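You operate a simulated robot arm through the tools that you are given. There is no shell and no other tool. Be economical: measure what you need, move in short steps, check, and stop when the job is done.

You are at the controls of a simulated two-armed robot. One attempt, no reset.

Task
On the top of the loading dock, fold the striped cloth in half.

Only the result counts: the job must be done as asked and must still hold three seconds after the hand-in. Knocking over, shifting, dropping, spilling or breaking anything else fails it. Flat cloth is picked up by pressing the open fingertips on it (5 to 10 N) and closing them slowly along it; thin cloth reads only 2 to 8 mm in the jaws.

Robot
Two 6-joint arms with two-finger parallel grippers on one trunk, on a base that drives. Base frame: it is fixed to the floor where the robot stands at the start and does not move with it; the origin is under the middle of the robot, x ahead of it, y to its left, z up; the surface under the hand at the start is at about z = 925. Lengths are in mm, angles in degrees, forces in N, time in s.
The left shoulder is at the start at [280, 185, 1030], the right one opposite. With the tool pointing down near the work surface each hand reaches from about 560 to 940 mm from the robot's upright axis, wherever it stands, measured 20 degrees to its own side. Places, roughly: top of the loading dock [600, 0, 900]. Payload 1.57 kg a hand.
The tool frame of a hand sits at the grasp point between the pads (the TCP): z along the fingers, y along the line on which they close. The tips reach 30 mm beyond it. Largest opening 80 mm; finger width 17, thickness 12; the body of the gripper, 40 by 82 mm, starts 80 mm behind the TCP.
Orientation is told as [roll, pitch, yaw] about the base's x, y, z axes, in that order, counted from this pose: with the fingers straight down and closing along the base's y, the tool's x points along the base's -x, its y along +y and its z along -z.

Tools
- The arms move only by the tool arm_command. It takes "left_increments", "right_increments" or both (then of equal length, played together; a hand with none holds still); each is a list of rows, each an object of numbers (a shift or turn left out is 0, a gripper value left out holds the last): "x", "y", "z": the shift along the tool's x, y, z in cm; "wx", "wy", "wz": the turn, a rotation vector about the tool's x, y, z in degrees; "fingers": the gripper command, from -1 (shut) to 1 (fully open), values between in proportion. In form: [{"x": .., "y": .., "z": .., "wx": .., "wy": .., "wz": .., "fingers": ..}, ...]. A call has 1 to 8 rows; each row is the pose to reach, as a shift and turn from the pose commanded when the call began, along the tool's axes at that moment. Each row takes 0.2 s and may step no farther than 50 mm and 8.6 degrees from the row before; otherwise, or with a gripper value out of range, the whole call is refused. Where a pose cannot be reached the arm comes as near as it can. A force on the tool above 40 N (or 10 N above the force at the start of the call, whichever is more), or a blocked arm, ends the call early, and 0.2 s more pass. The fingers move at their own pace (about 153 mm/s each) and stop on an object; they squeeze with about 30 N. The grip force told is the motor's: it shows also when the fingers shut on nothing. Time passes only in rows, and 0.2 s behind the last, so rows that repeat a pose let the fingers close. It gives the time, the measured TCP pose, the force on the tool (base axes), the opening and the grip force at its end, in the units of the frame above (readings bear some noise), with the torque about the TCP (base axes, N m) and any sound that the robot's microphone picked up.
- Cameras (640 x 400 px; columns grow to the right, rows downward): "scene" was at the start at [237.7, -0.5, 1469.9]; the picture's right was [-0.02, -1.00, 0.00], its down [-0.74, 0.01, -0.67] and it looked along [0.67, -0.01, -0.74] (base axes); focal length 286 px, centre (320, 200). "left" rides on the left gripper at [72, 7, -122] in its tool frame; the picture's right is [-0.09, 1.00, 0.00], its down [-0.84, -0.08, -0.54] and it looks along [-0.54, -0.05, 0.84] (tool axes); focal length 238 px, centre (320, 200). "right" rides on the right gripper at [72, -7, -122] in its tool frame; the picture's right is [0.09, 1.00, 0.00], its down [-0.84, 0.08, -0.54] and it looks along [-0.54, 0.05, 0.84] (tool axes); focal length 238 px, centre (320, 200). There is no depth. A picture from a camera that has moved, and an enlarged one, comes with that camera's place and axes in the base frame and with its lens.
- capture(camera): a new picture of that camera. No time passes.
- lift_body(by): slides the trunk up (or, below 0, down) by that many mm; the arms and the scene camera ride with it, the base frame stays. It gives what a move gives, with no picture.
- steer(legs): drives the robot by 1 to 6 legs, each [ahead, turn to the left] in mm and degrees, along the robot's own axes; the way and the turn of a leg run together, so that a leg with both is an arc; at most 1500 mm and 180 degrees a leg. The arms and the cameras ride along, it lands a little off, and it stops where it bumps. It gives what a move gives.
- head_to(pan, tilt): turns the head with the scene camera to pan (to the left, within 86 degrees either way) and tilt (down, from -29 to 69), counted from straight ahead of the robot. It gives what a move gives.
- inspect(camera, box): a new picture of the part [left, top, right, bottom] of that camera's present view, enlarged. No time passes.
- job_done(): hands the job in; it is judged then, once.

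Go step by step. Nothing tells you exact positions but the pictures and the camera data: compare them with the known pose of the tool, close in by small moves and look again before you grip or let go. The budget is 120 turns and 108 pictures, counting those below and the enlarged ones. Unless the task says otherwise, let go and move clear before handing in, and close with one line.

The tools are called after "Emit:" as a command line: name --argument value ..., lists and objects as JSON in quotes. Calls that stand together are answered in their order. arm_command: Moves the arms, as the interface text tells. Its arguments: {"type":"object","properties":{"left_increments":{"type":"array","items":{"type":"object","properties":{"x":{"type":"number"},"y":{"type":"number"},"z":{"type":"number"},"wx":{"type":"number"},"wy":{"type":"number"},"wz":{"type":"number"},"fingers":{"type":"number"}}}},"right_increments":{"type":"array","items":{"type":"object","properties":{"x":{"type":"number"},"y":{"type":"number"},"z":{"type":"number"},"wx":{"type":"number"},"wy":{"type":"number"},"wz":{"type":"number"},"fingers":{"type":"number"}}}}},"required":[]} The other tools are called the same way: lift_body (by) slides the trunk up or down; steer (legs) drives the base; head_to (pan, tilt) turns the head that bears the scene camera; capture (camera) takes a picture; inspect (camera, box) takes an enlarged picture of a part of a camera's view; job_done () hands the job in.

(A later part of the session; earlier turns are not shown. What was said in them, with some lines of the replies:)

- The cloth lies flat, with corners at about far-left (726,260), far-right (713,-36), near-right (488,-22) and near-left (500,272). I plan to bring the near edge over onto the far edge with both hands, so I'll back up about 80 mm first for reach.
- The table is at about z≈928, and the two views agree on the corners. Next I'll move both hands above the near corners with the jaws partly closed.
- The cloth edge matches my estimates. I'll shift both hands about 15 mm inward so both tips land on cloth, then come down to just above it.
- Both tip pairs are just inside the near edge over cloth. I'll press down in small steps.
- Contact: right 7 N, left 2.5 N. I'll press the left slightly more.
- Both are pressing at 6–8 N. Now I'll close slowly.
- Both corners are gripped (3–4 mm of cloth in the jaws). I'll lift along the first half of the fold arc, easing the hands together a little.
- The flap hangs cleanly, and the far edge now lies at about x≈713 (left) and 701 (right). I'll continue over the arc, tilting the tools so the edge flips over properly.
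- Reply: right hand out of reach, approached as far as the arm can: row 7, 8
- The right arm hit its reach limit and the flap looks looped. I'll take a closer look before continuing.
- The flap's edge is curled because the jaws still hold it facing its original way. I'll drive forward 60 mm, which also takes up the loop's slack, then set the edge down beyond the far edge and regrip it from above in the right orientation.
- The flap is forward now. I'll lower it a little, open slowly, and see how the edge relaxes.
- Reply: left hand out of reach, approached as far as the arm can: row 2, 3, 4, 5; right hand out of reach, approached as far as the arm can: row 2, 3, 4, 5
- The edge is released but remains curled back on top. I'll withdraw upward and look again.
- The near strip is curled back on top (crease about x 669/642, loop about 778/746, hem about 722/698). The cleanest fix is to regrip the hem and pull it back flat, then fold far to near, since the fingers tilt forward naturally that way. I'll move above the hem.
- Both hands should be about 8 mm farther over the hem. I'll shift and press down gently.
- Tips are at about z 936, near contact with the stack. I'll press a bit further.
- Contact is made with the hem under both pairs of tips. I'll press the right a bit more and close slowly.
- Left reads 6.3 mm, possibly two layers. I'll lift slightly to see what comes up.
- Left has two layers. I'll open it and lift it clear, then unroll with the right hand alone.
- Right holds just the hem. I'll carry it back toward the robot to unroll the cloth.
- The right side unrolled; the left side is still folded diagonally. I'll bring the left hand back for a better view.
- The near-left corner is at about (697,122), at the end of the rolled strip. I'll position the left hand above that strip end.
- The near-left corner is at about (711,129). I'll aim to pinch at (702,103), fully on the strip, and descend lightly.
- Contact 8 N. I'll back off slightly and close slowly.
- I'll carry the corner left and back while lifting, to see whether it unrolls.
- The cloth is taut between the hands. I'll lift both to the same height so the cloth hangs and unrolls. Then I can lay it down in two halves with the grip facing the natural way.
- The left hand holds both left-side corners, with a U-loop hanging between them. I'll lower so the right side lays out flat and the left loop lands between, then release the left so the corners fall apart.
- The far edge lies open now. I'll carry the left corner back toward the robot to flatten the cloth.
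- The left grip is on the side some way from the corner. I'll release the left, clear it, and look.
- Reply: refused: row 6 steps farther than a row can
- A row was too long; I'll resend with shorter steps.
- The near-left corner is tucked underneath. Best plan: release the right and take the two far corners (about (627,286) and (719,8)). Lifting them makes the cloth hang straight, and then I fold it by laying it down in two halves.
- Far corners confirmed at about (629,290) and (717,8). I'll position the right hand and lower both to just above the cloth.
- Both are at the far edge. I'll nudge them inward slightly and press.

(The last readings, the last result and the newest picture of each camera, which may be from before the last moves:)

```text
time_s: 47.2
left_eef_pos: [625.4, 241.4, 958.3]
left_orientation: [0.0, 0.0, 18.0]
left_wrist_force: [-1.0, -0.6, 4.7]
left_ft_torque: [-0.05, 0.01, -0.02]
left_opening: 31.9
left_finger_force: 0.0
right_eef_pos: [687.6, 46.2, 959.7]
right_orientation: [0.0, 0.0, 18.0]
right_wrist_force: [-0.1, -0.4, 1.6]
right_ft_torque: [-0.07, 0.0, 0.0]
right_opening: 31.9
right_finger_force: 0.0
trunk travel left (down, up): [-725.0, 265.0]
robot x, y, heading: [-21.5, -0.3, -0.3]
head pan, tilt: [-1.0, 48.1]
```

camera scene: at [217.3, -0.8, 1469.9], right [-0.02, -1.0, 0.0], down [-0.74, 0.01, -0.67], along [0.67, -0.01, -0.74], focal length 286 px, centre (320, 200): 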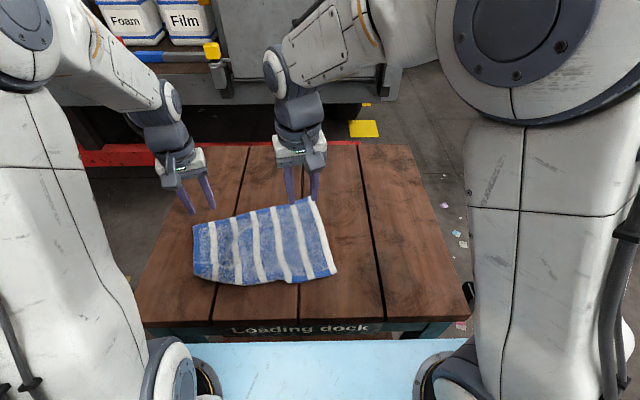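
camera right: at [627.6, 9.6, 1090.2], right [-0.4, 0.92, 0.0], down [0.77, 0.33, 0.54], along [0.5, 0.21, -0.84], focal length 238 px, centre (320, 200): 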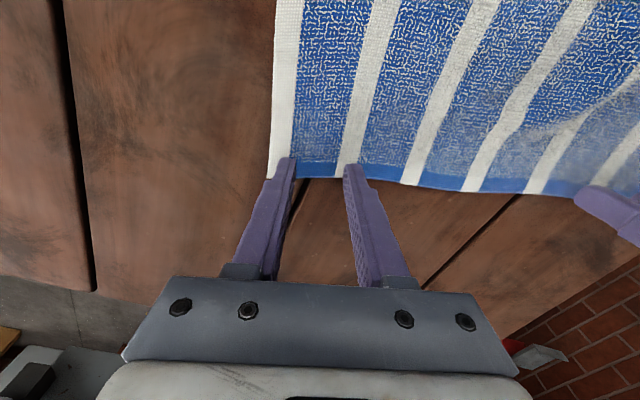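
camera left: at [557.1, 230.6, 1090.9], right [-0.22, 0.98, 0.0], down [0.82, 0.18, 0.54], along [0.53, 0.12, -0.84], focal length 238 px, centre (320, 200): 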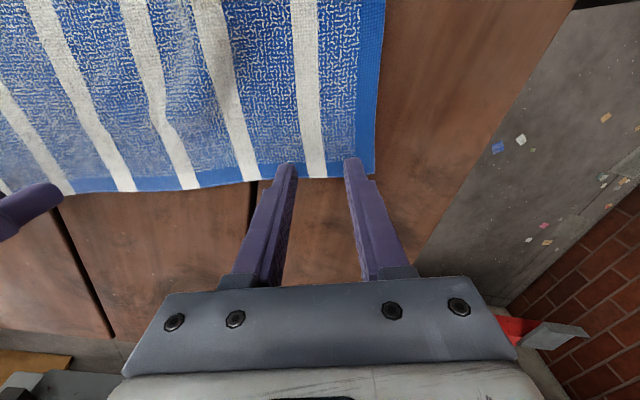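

Left is at 5 N. I'll press the right a little more while closing slowly.

Emit:
arm_command --right_increments '[{"z": 0.1}, {"z": 0.15, "fingers": -0.35}, {"z": 0.15, "fingers": -0.45}, {"z": 0.15, "fingers": -0.55}, {"z": 0.15, "fingers": -0.65}, {"z": 0.15, "fingers": -0.78}, {"z": 0.15, "fingers": -1}, {"z": 0.15, "fingers": -1}]' --left_increments '[{"z": 0.03}, {"z": 0.03, "fingers": -0.35}, {"z": 0.03, "fingers": -0.45}, {"z": 0.03, "fingers": -0.55}, {"z": 0.03, "fingers": -0.65}, {"z": 0.03, "fingers": -0.78}, {"z": 0.03, "fingers": -1}, {"z": 0.03, "fingers": -1}]'

Emit:
capture --camera "left"

Emit:
capture --camera "right"

```text
time_s: 49.0
left_eef_pos: [625.3, 240.6, 959.2]
left_orientation: [0.0, 0.0, 18.0]
left_wrist_force: [0.0, -1.4, 6.3]
left_ft_torque: [-0.04, 0.0, 0.0]
left_opening: 3.8
left_finger_force: 24.7
right_eef_pos: [687.9, 44.2, 958.8]
right_orientation: [0.0, -0.1, 18.0]
right_wrist_force: [-0.3, 0.4, 8.9]
right_ft_torque: [0.01, -0.04, -0.01]
right_opening: 0.0
right_finger_force: 21.1
trunk travel left (down, up): [-725.0, 265.0]
robot x, y, heading: [-18.3, -1.6, -0.0]
head pan, tilt: [-1.0, 48.1]
```

```text
37 pictures are left
camera left: at [554.5, 224.7, 1081.4], right [-0.22, 0.98, 0.0], down [0.82, 0.18, 0.54], along [0.53, 0.12, -0.84], focal length 238 px, centre (320, 200)
```

left: 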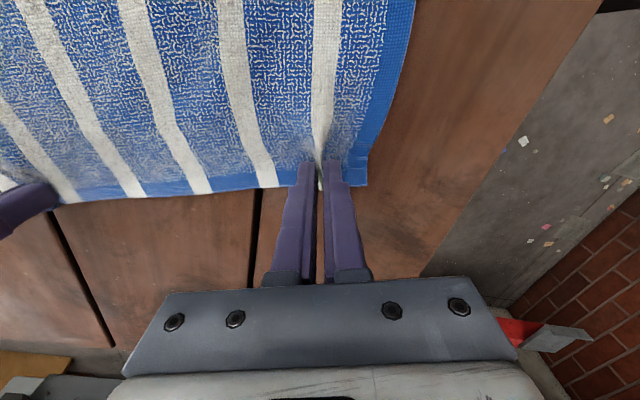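

```text
36 pictures are left
camera right: at [621.5, 15.7, 1080.3], right [-0.39, 0.92, 0.0], down [0.77, 0.33, 0.54], along [0.5, 0.21, -0.84], focal length 238 px, centre (320, 200)
```

right: 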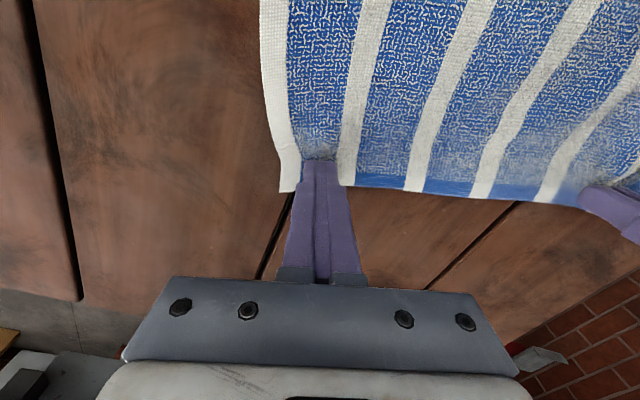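

Left gripped, but the right slipped (it reads 0). I'll lift the right slightly, reopen, and press firmer before closing.

Emit:
arm_command --right_increments '[{"z": -1}, {"x": -0.3, "z": -1, "fingers": -0.2}, {"x": -0.3, "z": -1}, {"x": -0.3, "z": -0.3}, {"x": -0.3, "z": 0}, {"x": -0.3, "z": 0.05}, {"x": -0.3, "z": 0.05}]'

```text
time_s: 50.6
left_eef_pos: [625.0, 241.6, 959.5]
left_orientation: [0.0, 0.0, 18.0]
left_wrist_force: [0.9, 0.5, 5.0]
left_ft_torque: [0.02, 0.02, 0.0]
left_opening: 3.6
left_finger_force: 24.4
right_eef_pos: [691.3, 45.2, 957.3]
right_orientation: [0.0, 0.0, 18.0]
right_wrist_force: [-2.2, -1.9, 9.8]
right_ft_torque: [-0.08, 0.06, -0.03]
right_opening: 32.0
right_finger_force: 0.0
trunk travel left (down, up): [-725.0, 265.0]
robot x, y, heading: [-16.4, 0.2, 0.1]
head pan, tilt: [-1.0, 48.1]
```

Emit:
arm_command --right_increments '[{"fingers": -0.28}, {"fingers": -0.37}, {"fingers": -0.46}, {"fingers": -0.55}, {"fingers": -0.65}, {"fingers": -0.75}, {"fingers": -0.87}, {"fingers": -1}]'

Emit:
capture --camera "right"

```text
time_s: 52.4
left_eef_pos: [624.7, 241.4, 959.5]
left_orientation: [0.1, 0.0, 18.1]
left_wrist_force: [2.6, -7.2, 4.0]
left_ft_torque: [-0.21, -0.06, 0.03]
left_opening: 4.0
left_finger_force: 24.9
right_eef_pos: [689.6, 46.4, 958.5]
right_orientation: [0.0, -0.1, 17.9]
right_wrist_force: [-4.2, 8.6, 12.7]
right_ft_torque: [0.17, 0.07, -0.01]
right_opening: 4.9
right_finger_force: 25.1
trunk travel left (down, up): [-725.0, 265.0]
robot x, y, heading: [-19.5, 0.9, 0.2]
head pan, tilt: [-1.0, 48.1]
```

```text
35 pictures are left
camera right: at [624.0, 17.0, 1079.9], right [-0.4, 0.92, 0.0], down [0.77, 0.33, 0.54], along [0.5, 0.21, -0.84], focal length 238 px, centre (320, 200)
```

right: 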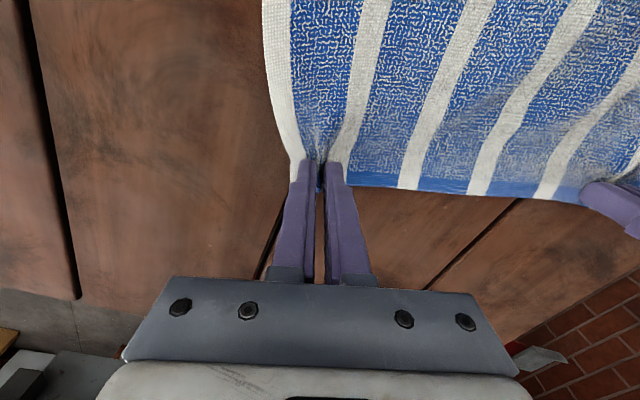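

Both far corners are gripped. I'll lift, squaring the edge up to the y axis at the same time.

Emit:
arm_command --left_increments '[{"y": -0.5, "z": -2}, {"y": -0.9, "z": -5}, {"x": -0.1, "y": -1.2, "z": -8, "wz": 3}, {"x": -0.2, "y": -1.6, "z": -11.5, "wz": 6}, {"x": -0.3, "y": -2.0, "z": -15, "wz": 9}, {"x": -0.5, "y": -2.4, "z": -18.5, "wz": 12}, {"x": -0.65, "y": -2.8, "z": -22, "wz": 15}, {"x": -0.65, "y": -2.84, "z": -24.8, "wz": 18}]' --right_increments '[{"y": 0.2, "z": -2}, {"x": 0.5, "y": 0.2, "z": -5}, {"x": 1.3, "y": 0, "z": -8, "wz": 3}, {"x": 2.1, "y": -0.1, "z": -11.5, "wz": 6}, {"x": 3, "y": -0.2, "z": -15, "wz": 9}, {"x": 3.9, "y": -0.3, "z": -18.5, "wz": 12}, {"x": 4.8, "y": -0.5, "z": -22, "wz": 15}, {"x": 5.4, "y": -0.5, "z": -24.8, "wz": 18}]'

Emit:
capture --camera "scene"

Emit:
capture --camera "left"

Emit:
inspect --camera "scene" --box '[150, 110, 370, 290]'

```text
time_s: 54.2
left_eef_pos: [638.0, 215.5, 1208.3]
left_orientation: [0.0, 0.0, -0.1]
left_wrist_force: [-0.4, 0.3, 0.3]
left_ft_torque: [-0.02, 0.0, 0.08]
left_opening: 3.9
left_finger_force: 24.9
right_eef_pos: [639.2, 23.7, 1205.9]
right_orientation: [0.0, 0.0, -0.1]
right_wrist_force: [0.5, -0.2, 0.1]
right_ft_torque: [0.01, 0.0, 0.07]
right_opening: 3.7
right_finger_force: 24.7
trunk travel left (down, up): [-725.0, 265.0]
robot x, y, heading: [-21.5, -1.3, 0.2]
head pan, tilt: [-1.0, 48.1]
```

```text
34 pictures are left
camera scene: at [217.9, -0.7, 1469.8], right [-0.02, -1.0, 0.0], down [-0.74, 0.01, -0.67], along [0.67, -0.01, -0.74], focal length 286 px, centre (320, 200)
```

scene: 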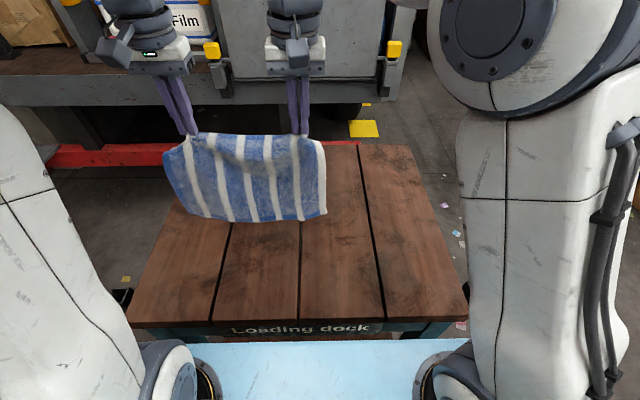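

```text
33 pictures are left
camera left: at [567.8, 221.5, 1330.3], right [0.09, 1.0, 0.0], down [0.84, -0.08, 0.54], along [0.54, -0.05, -0.84], focal length 238 px, centre (320, 200)
```

left: 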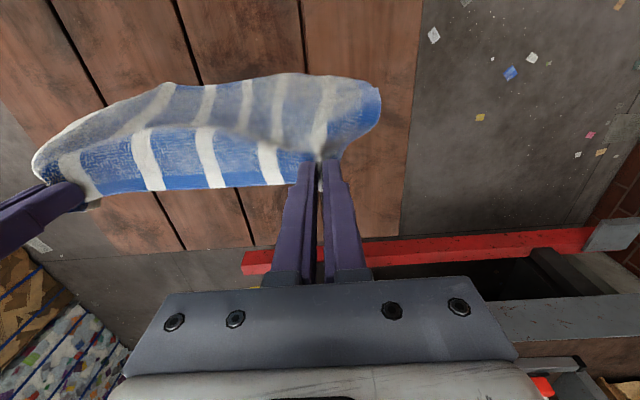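

```text
2.22 times, centred on (260, 200) of scene
camera zoom: at [217.9, -0.7, 1469.8], right [-0.02, -1.0, 0.0], down [-0.74, 0.01, -0.67], along [0.67, -0.01, -0.74], focal length 636 px, centre (453, 200)
```

zoom: 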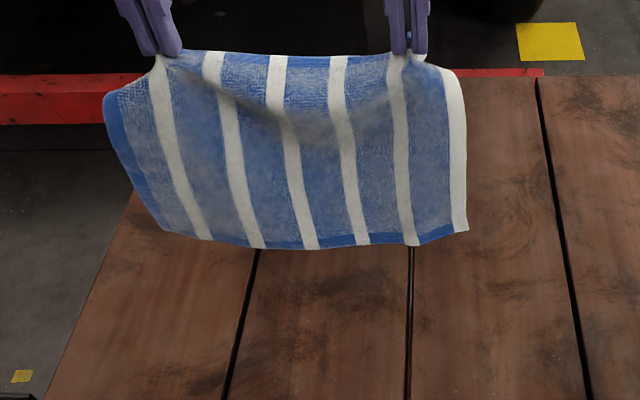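

It hangs cleanly; only the lower-left corner may still be tucked behind. I'll give it a small shake.

Emit:
arm_command --left_increments '[{"z": -4.5}, {"z": 0}, {"x": -4.5, "z": -1}, {"x": 0, "z": -2}, {"x": 4, "z": -1}, {"x": 0, "z": -1}, {"x": 0, "z": -1}, {"z": -1}]' --right_increments '[{"z": -4.5}, {"z": 0}, {"x": -4.5, "z": -1}, {"x": 0, "z": -2}, {"x": 4, "z": -1}, {"x": 0, "z": -1}, {"x": 0, "z": -1}, {"z": -1}]'

Emit:
inspect --camera "scene" --box '[150, 110, 350, 240]'

```text
time_s: 56.0
left_eef_pos: [639.5, 216.1, 1217.1]
left_orientation: [0.0, 0.0, 0.1]
left_wrist_force: [0.6, 0.1, -0.6]
left_ft_torque: [-0.01, -0.02, 0.06]
left_opening: 3.6
left_finger_force: 24.4
right_eef_pos: [642.3, 25.1, 1215.8]
right_orientation: [0.0, 0.0, 0.0]
right_wrist_force: [-0.3, -0.8, 0.4]
right_ft_torque: [0.03, 0.03, 0.06]
right_opening: 4.0
right_finger_force: 24.3
trunk travel left (down, up): [-725.0, 265.0]
robot x, y, heading: [-19.5, 3.0, -0.0]
head pan, tilt: [-1.0, 48.1]
```

```text
3.08 times, centred on (250, 175) of scene
camera zoom: at [217.9, -0.7, 1469.9], right [-0.02, -1.0, 0.0], down [-0.74, 0.01, -0.67], along [0.67, -0.01, -0.74], focal length 881 px, centre (535, 277)
```

zoom: 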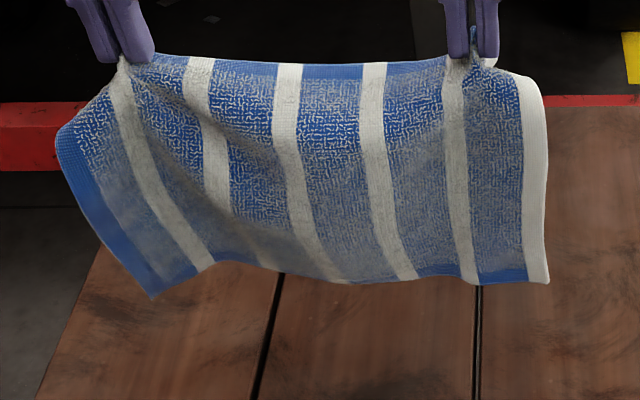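

The cloth now hangs fully open with the near hem at the bottom. I'll touch the bottom edge down at about x=680 and lay the first half toward the robot.

Emit:
arm_command --left_increments '[{"x": -2, "z": 2.2}, {"x": -4, "z": 4.4}, {"x": -1.9, "z": 6.5}, {"x": 0.3, "z": 8.7}, {"x": 2.4, "z": 10.8}, {"x": 4.5, "z": 12.9}, {"x": 6.7, "z": 15}, {"x": 6.7, "z": 15}]' --right_increments '[{"x": -2, "z": 2.2}, {"x": -4, "z": 4.4}, {"x": -1.9, "z": 6.5}, {"x": 0.3, "z": 8.7}, {"x": 2.4, "z": 10.8}, {"x": 4.5, "z": 12.9}, {"x": 6.7, "z": 15}, {"x": 6.7, "z": 15}]'

Emit:
capture --camera "left"

Emit:
capture --camera "right"

Emit:
inspect --camera "scene" --box '[150, 110, 370, 290]'

```text
time_s: 57.8
left_eef_pos: [572.2, 216.6, 1065.4]
left_orientation: [0.0, 0.0, 0.0]
left_wrist_force: [-0.4, -0.5, 0.9]
left_ft_torque: [-0.05, -0.02, 0.04]
left_opening: 3.6
left_finger_force: 24.2
right_eef_pos: [574.6, 25.0, 1065.5]
right_orientation: [0.0, -0.1, -0.1]
right_wrist_force: [-0.4, 0.0, 0.3]
right_ft_torque: [0.0, 0.01, 0.06]
right_opening: 3.8
right_finger_force: 24.8
trunk travel left (down, up): [-725.0, 265.0]
robot x, y, heading: [-23.7, -3.9, 0.2]
head pan, tilt: [-1.0, 48.1]
```

```text
30 pictures are left
camera left: at [500.9, 221.8, 1188.4], right [0.09, 1.0, 0.0], down [0.84, -0.08, 0.54], along [0.54, -0.05, -0.84], focal length 238 px, centre (320, 200)
```

left: 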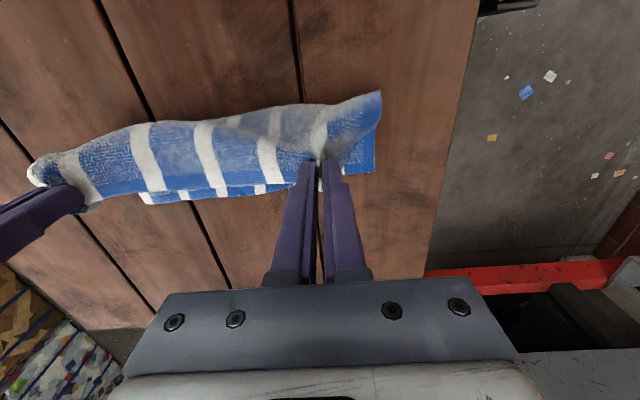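

```text
29 pictures are left
camera right: at [503.0, 17.6, 1187.1], right [-0.09, 1.0, 0.0], down [0.84, 0.08, 0.54], along [0.54, 0.05, -0.84], focal length 238 px, centre (320, 200)
```

right: 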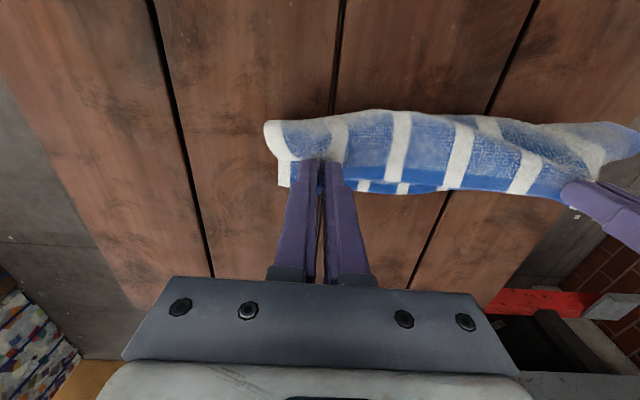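

```text
2.22 times, centred on (260, 200) of scene
camera zoom: at [217.8, -0.6, 1469.9], right [-0.02, -1.0, 0.0], down [-0.74, 0.01, -0.67], along [0.67, -0.01, -0.74], focal length 636 px, centre (453, 200)
```

zoom: 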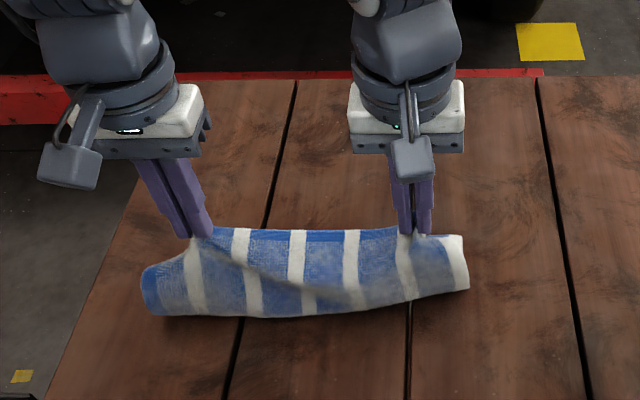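

The lower half is laying down with its hem at x≈652. I'll continue: slightly back, then arc the held edge forward to x≈640 and down over the hem.

Emit:
arm_command --left_increments '[{"x": 1.8, "z": 0.8}, {"x": -0.2, "z": 1.7}, {"x": -2.2, "z": 2.8}, {"x": -3.9, "z": 4.2}, {"x": -5.3, "z": 6}, {"x": -6.3, "z": 7.5}, {"x": -6.7, "z": 8.5}, {"x": -6.7, "z": 8.5}]' --right_increments '[{"x": 1.8, "z": 0.8}, {"x": -0.2, "z": 1.7}, {"x": -2.2, "z": 2.8}, {"x": -3.9, "z": 4.2}, {"x": -5.3, "z": 6}, {"x": -6.3, "z": 7.5}, {"x": -6.7, "z": 8.5}, {"x": -6.7, "z": 8.5}]'

Emit:
capture --camera "left"

Emit:
capture --camera "right"

Emit:
inspect --camera "scene" --box '[150, 110, 370, 290]'

```text
time_s: 59.6
left_eef_pos: [640.6, 217.4, 981.4]
left_orientation: [0.0, -0.1, 0.1]
left_wrist_force: [-0.4, -0.8, -0.2]
left_ft_torque: [-0.02, -0.01, 0.04]
left_opening: 3.4
left_finger_force: 24.3
right_eef_pos: [640.4, 24.9, 979.8]
right_orientation: [-0.1, 0.1, 0.0]
right_wrist_force: [-0.2, -0.4, -0.2]
right_ft_torque: [-0.01, 0.03, 0.04]
right_opening: 4.0
right_finger_force: 24.9
trunk travel left (down, up): [-725.0, 265.0]
robot x, y, heading: [-22.3, 0.3, -0.2]
head pan, tilt: [-1.0, 48.1]
```

```text
27 pictures are left
camera left: at [568.7, 222.0, 1104.1], right [0.09, 1.0, 0.0], down [0.84, -0.08, 0.54], along [0.54, -0.05, -0.84], focal length 238 px, centre (320, 200)
```

left: 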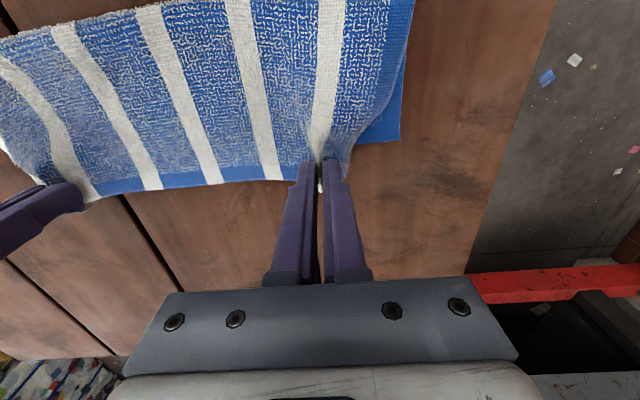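

```text
26 pictures are left
camera right: at [569.5, 16.6, 1101.9], right [-0.09, 1.0, 0.0], down [0.84, 0.08, 0.54], along [0.54, 0.05, -0.84], focal length 238 px, centre (320, 200)
```

right: 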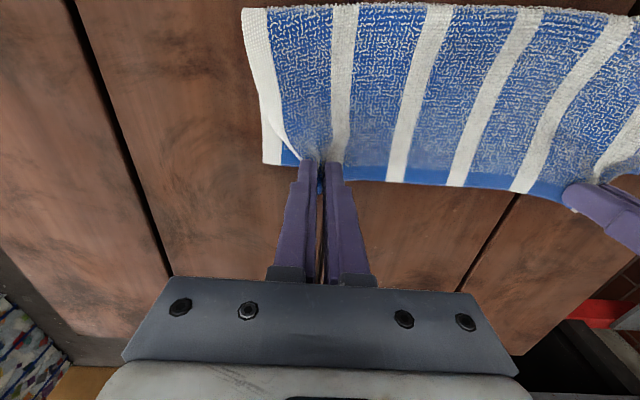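

```text
2.22 times, centred on (260, 200) of scene
camera zoom: at [218.0, -0.6, 1469.8], right [-0.02, -1.0, 0.0], down [-0.74, 0.01, -0.67], along [0.67, -0.01, -0.74], focal length 636 px, centre (453, 200)
```

zoom: 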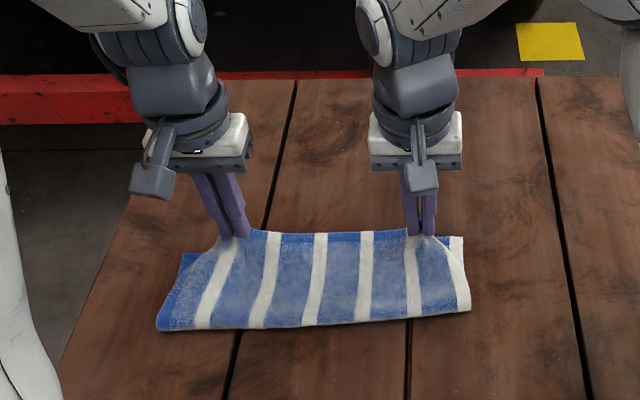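

Very good: the lower hem runs from (650,-21) to (632,276) and the top edge nearly matches. I'll trim the left back about 12 mm, outward 10 mm, lower, and open slowly.

Emit:
arm_command --left_increments '[{"x": 0.5, "y": 0.4, "z": 0.5}, {"x": 1.0, "y": 0.8, "z": 1.0}, {"x": 1.3, "y": 1.0, "z": 1.7}, {"x": 1.3, "y": 1.0, "z": 1.7}, {"x": 1.3, "y": 1.0, "z": 1.7, "fingers": -0.8}, {"x": 1.3, "y": 1.0, "z": 1.7, "fingers": -0.6}, {"x": 1.3, "y": 1.0, "z": 1.7, "fingers": -0.4}, {"x": 1.3, "y": 1.0, "z": 1.7, "fingers": -0.2}]' --right_increments '[{"x": 0.1, "y": -0.1, "z": 0.5}, {"x": 0.2, "y": -0.2, "z": 1.0}, {"x": 0.2, "y": -0.3, "z": 1.6}, {"x": 0.2, "y": -0.3, "z": 1.6}, {"x": 0.2, "y": -0.3, "z": 1.6, "fingers": -0.8}, {"x": 0.2, "y": -0.3, "z": 1.6, "fingers": -0.6}, {"x": 0.2, "y": -0.3, "z": 1.6, "fingers": -0.4}, {"x": 0.2, "y": -0.3, "z": 1.6, "fingers": -0.2}]'

Emit:
capture --camera "left"

Emit:
capture --camera "right"

```text
time_s: 61.4
left_eef_pos: [626.1, 226.3, 965.2]
left_orientation: [0.0, 0.0, 0.0]
left_wrist_force: [0.0, -2.1, 2.2]
left_ft_torque: [0.0, -0.04, -0.01]
left_opening: 30.2
left_finger_force: 0.1
right_eef_pos: [638.3, 22.2, 963.7]
right_orientation: [0.1, 0.0, 0.0]
right_wrist_force: [-0.4, 1.2, 1.4]
right_ft_torque: [-0.01, 0.01, 0.0]
right_opening: 30.4
right_finger_force: 0.1
trunk travel left (down, up): [-725.0, 265.0]
robot x, y, heading: [-19.0, -0.2, 0.0]
head pan, tilt: [-1.0, 48.1]
```

```text
24 pictures are left
camera left: at [555.2, 232.0, 1087.5], right [0.09, 1.0, 0.0], down [0.84, -0.08, 0.54], along [0.54, -0.05, -0.84], focal length 238 px, centre (320, 200)
```

left: 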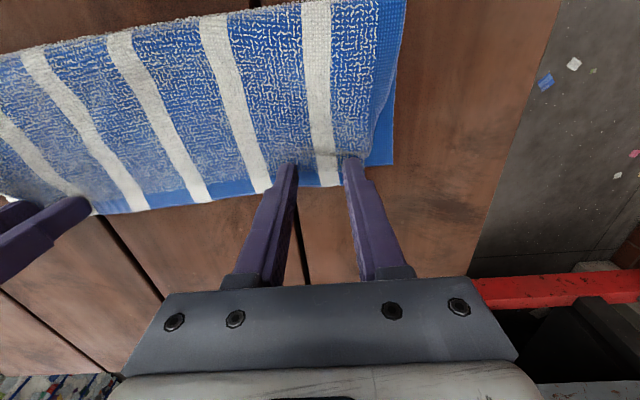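

```text
23 pictures are left
camera right: at [567.1, 13.8, 1086.2], right [-0.09, 1.0, 0.0], down [0.84, 0.08, 0.54], along [0.54, 0.05, -0.84], focal length 238 px, centre (320, 200)
```

right: 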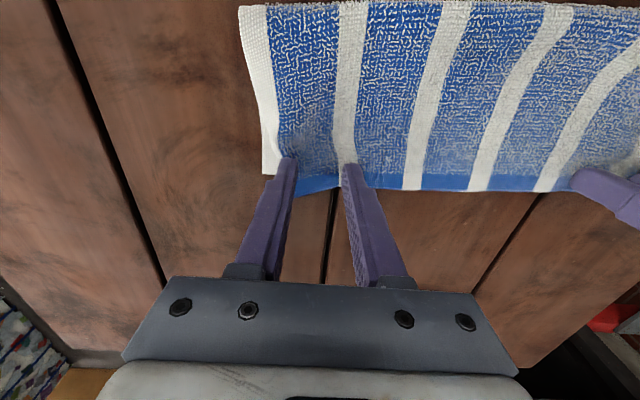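

The edges line up well. I'll withdraw straight up and check.

Emit:
arm_command --left_increments '[{"z": -1.5}, {"z": -4}, {"z": -8}, {"z": -12}, {"x": 2, "y": 2, "z": -15}, {"x": 5, "y": 4, "z": -17}, {"x": 8, "y": 6, "z": -17}]' --right_increments '[{"z": -1.5}, {"z": -4}, {"z": -8}, {"z": -12}, {"x": 1, "y": -4, "z": -14}, {"x": 2, "y": -8, "z": -15}, {"x": 3, "y": -12, "z": -15}]'

Emit:
capture --camera "left"

Emit:
inspect --camera "scene" --box '[170, 140, 370, 280]'

Emit:
capture --camera "right"

```text
time_s: 63.0
left_eef_pos: [546.7, 287.6, 1136.3]
left_orientation: [0.0, 0.0, -0.1]
left_wrist_force: [-0.1, 0.4, -0.5]
left_ft_torque: [-0.03, 0.01, 0.02]
left_opening: 31.9
left_finger_force: 0.0
right_eef_pos: [608.9, -98.4, 1113.5]
right_orientation: [0.0, 0.0, 0.0]
right_wrist_force: [-0.2, -0.4, -0.6]
right_ft_torque: [-0.05, 0.03, 0.01]
right_opening: 32.0
right_finger_force: 0.1
trunk travel left (down, up): [-725.0, 265.0]
robot x, y, heading: [-21.6, 2.7, 0.0]
head pan, tilt: [-1.0, 48.1]
```

```text
22 pictures are left
camera left: at [475.4, 293.6, 1257.6], right [0.09, 1.0, 0.0], down [0.84, -0.08, 0.54], along [0.54, -0.05, -0.84], focal length 238 px, centre (320, 200)
```

left: 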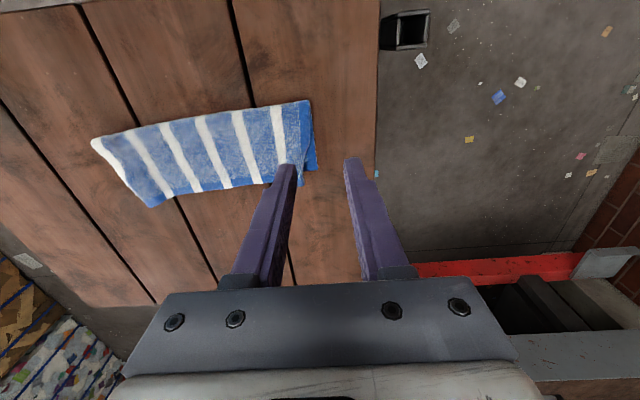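

```text
2.86 times, centred on (270, 210) of scene
camera zoom: at [218.1, -0.6, 1469.9], right [-0.02, -1.0, 0.0], down [-0.74, 0.01, -0.67], along [0.67, -0.01, -0.74], focal length 818 px, centre (463, 171)
```

zoom: 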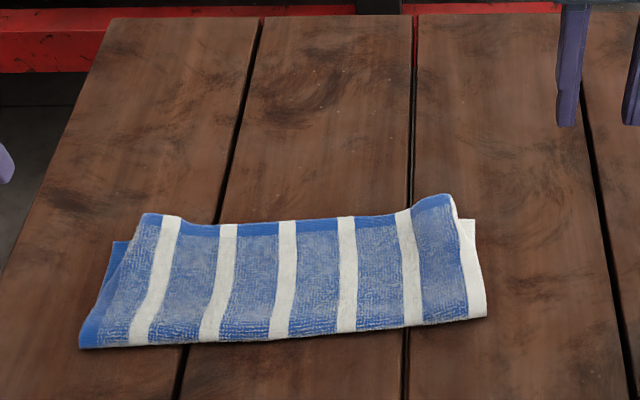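

```text
20 pictures are left
camera right: at [537.2, -106.5, 1235.7], right [-0.09, 1.0, 0.0], down [0.84, 0.08, 0.54], along [0.54, 0.05, -0.84], focal length 238 px, centre (320, 200)
```

right: 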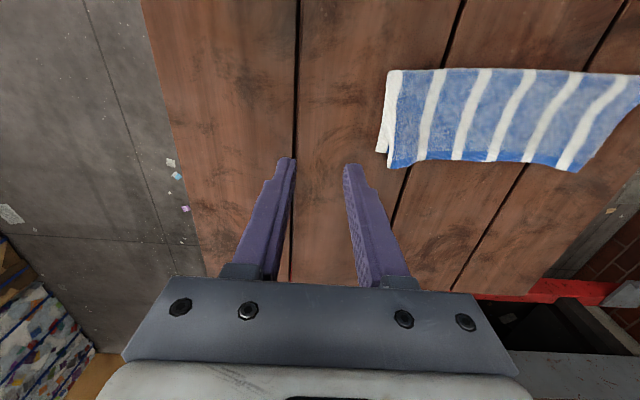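

The fold is good; the top corners sit about 25 mm inside and forward of the bottom corners. I'll tidy it by pressing closed fingertips on each top corner (just beyond the lower hem) and dragging it gently outward and back.

Emit:
arm_command --left_increments '[{"x": -3, "y": -1, "z": 0, "fingers": -1}, {"x": -6, "y": -2.5, "z": 0}, {"x": -10, "y": -4.3, "z": 2}, {"x": -10.2, "y": -4.3, "z": 6}, {"x": -10.2, "y": -4.3, "z": 10}, {"x": -10.2, "y": -4.3, "z": 14}, {"x": -10.2, "y": -4.3, "z": 16}, {"x": -10.2, "y": -4.3, "z": 16}]' --right_increments '[{"x": -1.5, "y": 3, "z": 0, "fingers": -1}, {"x": -3, "y": 6, "z": 0}, {"x": -5, "y": 9.5, "z": 2}, {"x": -5, "y": 10.7, "z": 5}, {"x": -5, "y": 10.7, "z": 8}, {"x": -5, "y": 10.7, "z": 11}, {"x": -5, "y": 10.7, "z": 13.7}, {"x": -5, "y": 10.7, "z": 13.7}]'

Emit:
capture --camera "left"

Emit:
capture --camera "right"

```text
time_s: 64.8
left_eef_pos: [649.1, 243.9, 973.5]
left_orientation: [0.0, 0.0, 0.0]
left_wrist_force: [0.6, -0.7, 0.5]
left_ft_torque: [0.0, 0.01, -0.03]
left_opening: 0.0
left_finger_force: 21.1
right_eef_pos: [658.3, 9.2, 976.9]
right_orientation: [0.0, 0.0, -0.1]
right_wrist_force: [0.2, 0.3, 1.3]
right_ft_torque: [-0.01, 0.04, 0.01]
right_opening: 0.0
right_finger_force: 21.4
trunk travel left (down, up): [-725.0, 265.0]
robot x, y, heading: [-20.3, -6.3, 0.2]
head pan, tilt: [-1.0, 48.1]
```

```text
19 pictures are left
camera left: at [577.5, 249.0, 1096.4], right [0.09, 1.0, 0.0], down [0.84, -0.08, 0.54], along [0.54, -0.05, -0.84], focal length 238 px, centre (320, 200)
```

left: 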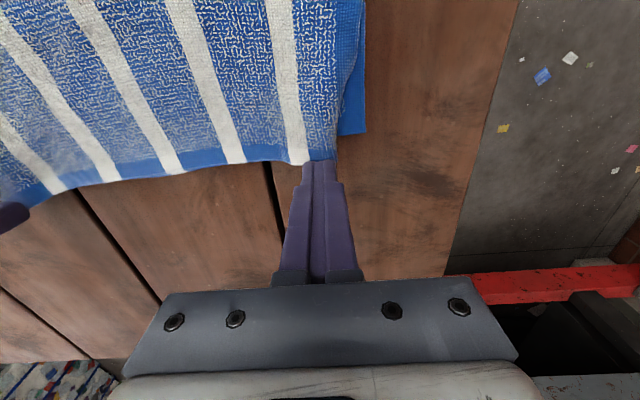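

```text
18 pictures are left
camera right: at [587.0, 1.9, 1098.8], right [-0.09, 1.0, 0.0], down [0.84, 0.08, 0.54], along [0.54, 0.05, -0.84], focal length 238 px, centre (320, 200)
```

right: 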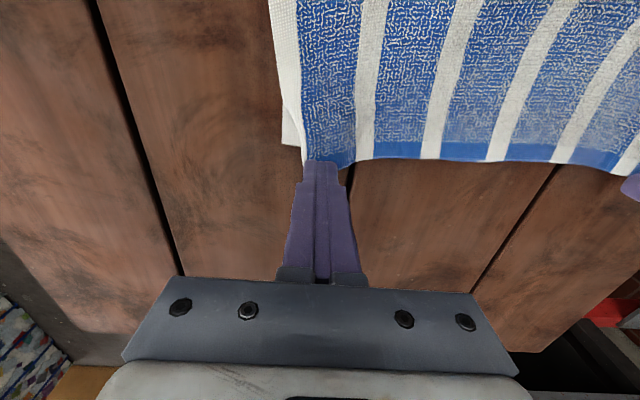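

I'll nudge in and press down to contact.

Emit:
arm_command --left_increments '[{"x": 0.6, "y": -0.3, "z": 0.4}, {"x": 0.6, "y": -0.3, "z": 0.8}, {"x": 0.6, "y": -0.3, "z": 1.1}, {"x": 0.6, "y": -0.3, "z": 1.25}, {"x": 0.6, "y": -0.3, "z": 1.25}]' --right_increments '[{"x": 0.4, "y": 0, "z": 0.5}, {"x": 0.4, "y": 0, "z": 1.0}, {"x": 0.4, "y": 0, "z": 1.4}, {"x": 0.4, "y": 0, "z": 1.6}, {"x": 0.4, "y": 0, "z": 1.6}]'

```text
time_s: 66.0
left_eef_pos: [642.3, 241.1, 962.3]
left_orientation: [0.1, 0.0, 0.0]
left_wrist_force: [-0.2, 0.2, 1.2]
left_ft_torque: [0.0, 0.06, 0.03]
left_opening: 0.3
left_finger_force: 21.4
right_eef_pos: [654.3, 8.7, 962.0]
right_orientation: [-0.1, 0.1, 0.1]
right_wrist_force: [-0.7, 0.3, 6.2]
right_ft_torque: [-0.03, 0.06, 0.01]
right_opening: 0.0
right_finger_force: 21.1
trunk travel left (down, up): [-725.0, 265.0]
robot x, y, heading: [-20.1, 0.0, -0.1]
head pan, tilt: [-1.0, 48.1]
```

Emit:
arm_command --left_increments '[{"z": 0.15}, {"x": 0.2, "y": 0.4, "z": 0.15}, {"x": 0.5, "y": 0.8, "z": 0.15}, {"x": 0.8, "y": 1.3, "z": 0.15}, {"x": 1.1, "y": 1.8, "z": 0.15}, {"x": 1.3, "y": 2.2, "z": 0.12}, {"x": 1.3, "y": 2.2, "z": 0.1}]' --right_increments '[{"z": 0}, {"x": 0.2, "y": -0.3, "z": 0}, {"x": 0.4, "y": -0.6, "z": 0}, {"x": 0.6, "y": -0.9, "z": 0}, {"x": 0.8, "y": -1.2, "z": 0}, {"x": 1.0, "y": -1.5, "z": 0}, {"x": 1.0, "y": -1.5, "z": -0.05}]'

Emit:
capture --camera "left"

Emit:
capture --camera "right"

```text
time_s: 67.6
left_eef_pos: [628.4, 263.3, 960.7]
left_orientation: [0.0, 0.0, 0.0]
left_wrist_force: [1.9, -4.9, 5.1]
left_ft_torque: [-0.2, -0.02, 0.01]
left_opening: 0.0
left_finger_force: 21.1
right_eef_pos: [643.4, -7.7, 963.4]
right_orientation: [-0.1, 0.0, 0.0]
right_wrist_force: [0.5, 4.2, 4.9]
right_ft_torque: [0.11, 0.04, -0.04]
right_opening: 0.0
right_finger_force: 21.6
trunk travel left (down, up): [-725.0, 265.0]
robot x, y, heading: [-16.4, 1.0, -0.3]
head pan, tilt: [-1.0, 48.1]
```

```text
17 pictures are left
camera left: at [558.3, 268.1, 1083.8], right [0.09, 1.0, 0.0], down [0.84, -0.08, 0.54], along [0.54, -0.05, -0.84], focal length 238 px, centre (320, 200)
```

left: 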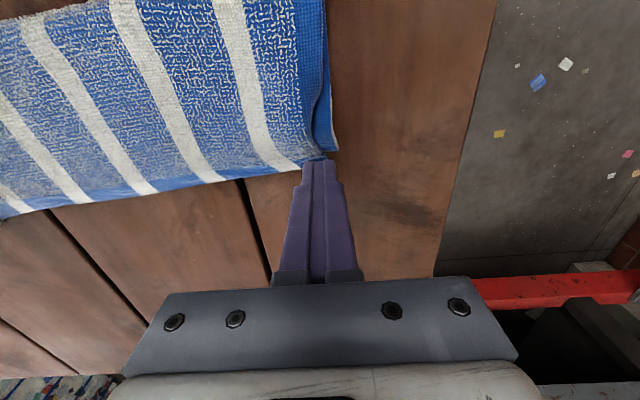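

```text
16 pictures are left
camera right: at [572.6, -14.2, 1083.9], right [-0.09, 1.0, 0.0], down [0.84, 0.08, 0.54], along [0.54, 0.05, -0.84], focal length 238 px, centre (320, 200)
```

right: 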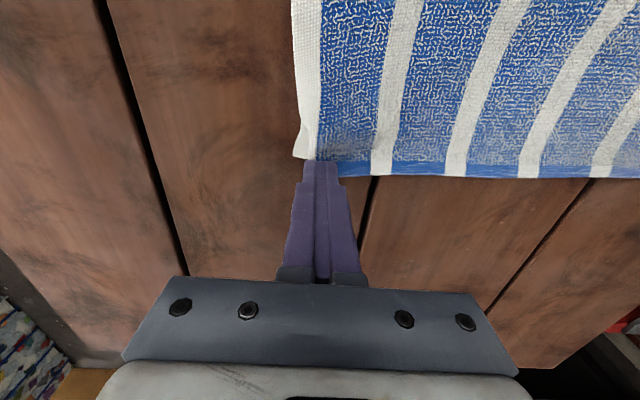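

The corners have come out to meet the bottom ones. I'll lift straight up and inspect.

Emit:
arm_command --left_increments '[{"z": -1}, {"z": -4}, {"z": -8}, {"z": -12}, {"x": 2, "y": 3, "z": -15}, {"x": 4, "y": 5, "z": -17}, {"x": 6, "y": 5, "z": -17}]' --right_increments '[{"z": -1}, {"z": -4}, {"z": -8}, {"z": -12}, {"x": 1, "y": -4, "z": -14}, {"x": 2, "y": -8, "z": -15}, {"x": 3, "y": -11, "z": -15}]'

Emit:
inspect --camera "scene" --box '[170, 140, 370, 280]'

Emit:
inspect --camera "left" --box '[70, 70, 370, 250]'

Emit:
inspect --camera "right" --box '[340, 40, 640, 220]'

```text
time_s: 69.2
left_eef_pos: [570.1, 313.2, 1130.7]
left_orientation: [0.0, -0.1, 0.0]
left_wrist_force: [-0.4, 0.7, 0.1]
left_ft_torque: [0.02, 0.0, 0.0]
left_opening: 0.1
left_finger_force: 21.3
right_eef_pos: [615.4, -116.1, 1111.3]
right_orientation: [0.0, -0.1, 0.1]
right_wrist_force: [-0.6, -0.2, 0.6]
right_ft_torque: [-0.02, -0.06, -0.01]
right_opening: 0.0
right_finger_force: 20.9
trunk travel left (down, up): [-725.0, 265.0]
robot x, y, heading: [-18.5, -3.7, -0.1]
head pan, tilt: [-1.0, 48.1]
```

```text
2.86 times, centred on (270, 210) of scene
camera zoom: at [218.0, -0.5, 1469.9], right [-0.02, -1.0, 0.0], down [-0.74, 0.01, -0.67], along [0.67, -0.01, -0.74], focal length 818 px, centre (463, 171)
```

zoom: 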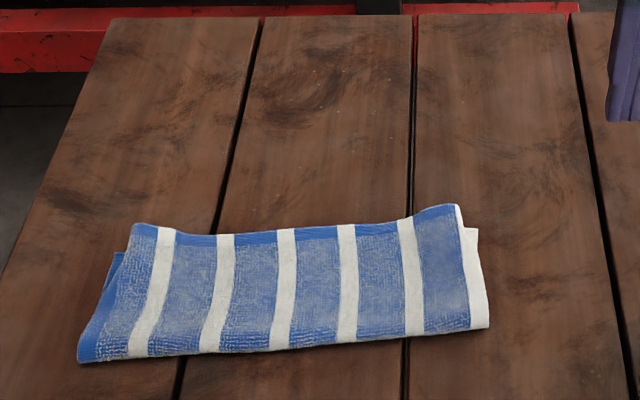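

```text
2.13 times, centred on (220, 160) of left
camera zoom: at [499.1, 318.7, 1254.5], right [0.09, 1.0, 0.0], down [0.84, -0.08, 0.54], along [0.54, -0.05, -0.84], focal length 508 px, centre (533, 285)
```

zoom: 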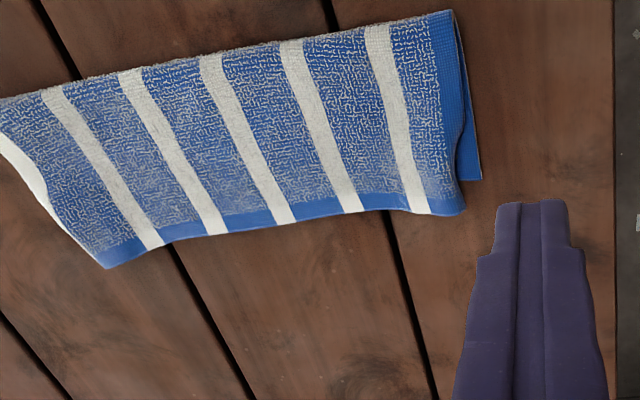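

```text
2.13 times, centred on (490, 130) of right
camera zoom: at [543.4, -123.7, 1233.5], right [-0.09, 1.0, 0.0], down [0.84, 0.08, 0.54], along [0.54, 0.05, -0.84], focal length 508 px, centre (-43, 349)
```

zoom: 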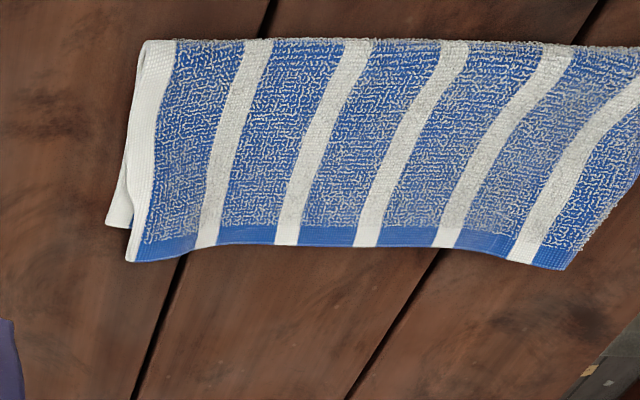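

The striped cloth lies folded in half on the dock top, with its far edge over its near edge. The top corners sit about 25 mm off the bottom ones. Both hands are clear, so I'm handing in.

Emit:
job_done

```text
The job is handed in.
```

The striped cloth is folded in half on top of the loading dock, with its edges matching to within about 25 mm, and nothing else on the dock was moved.
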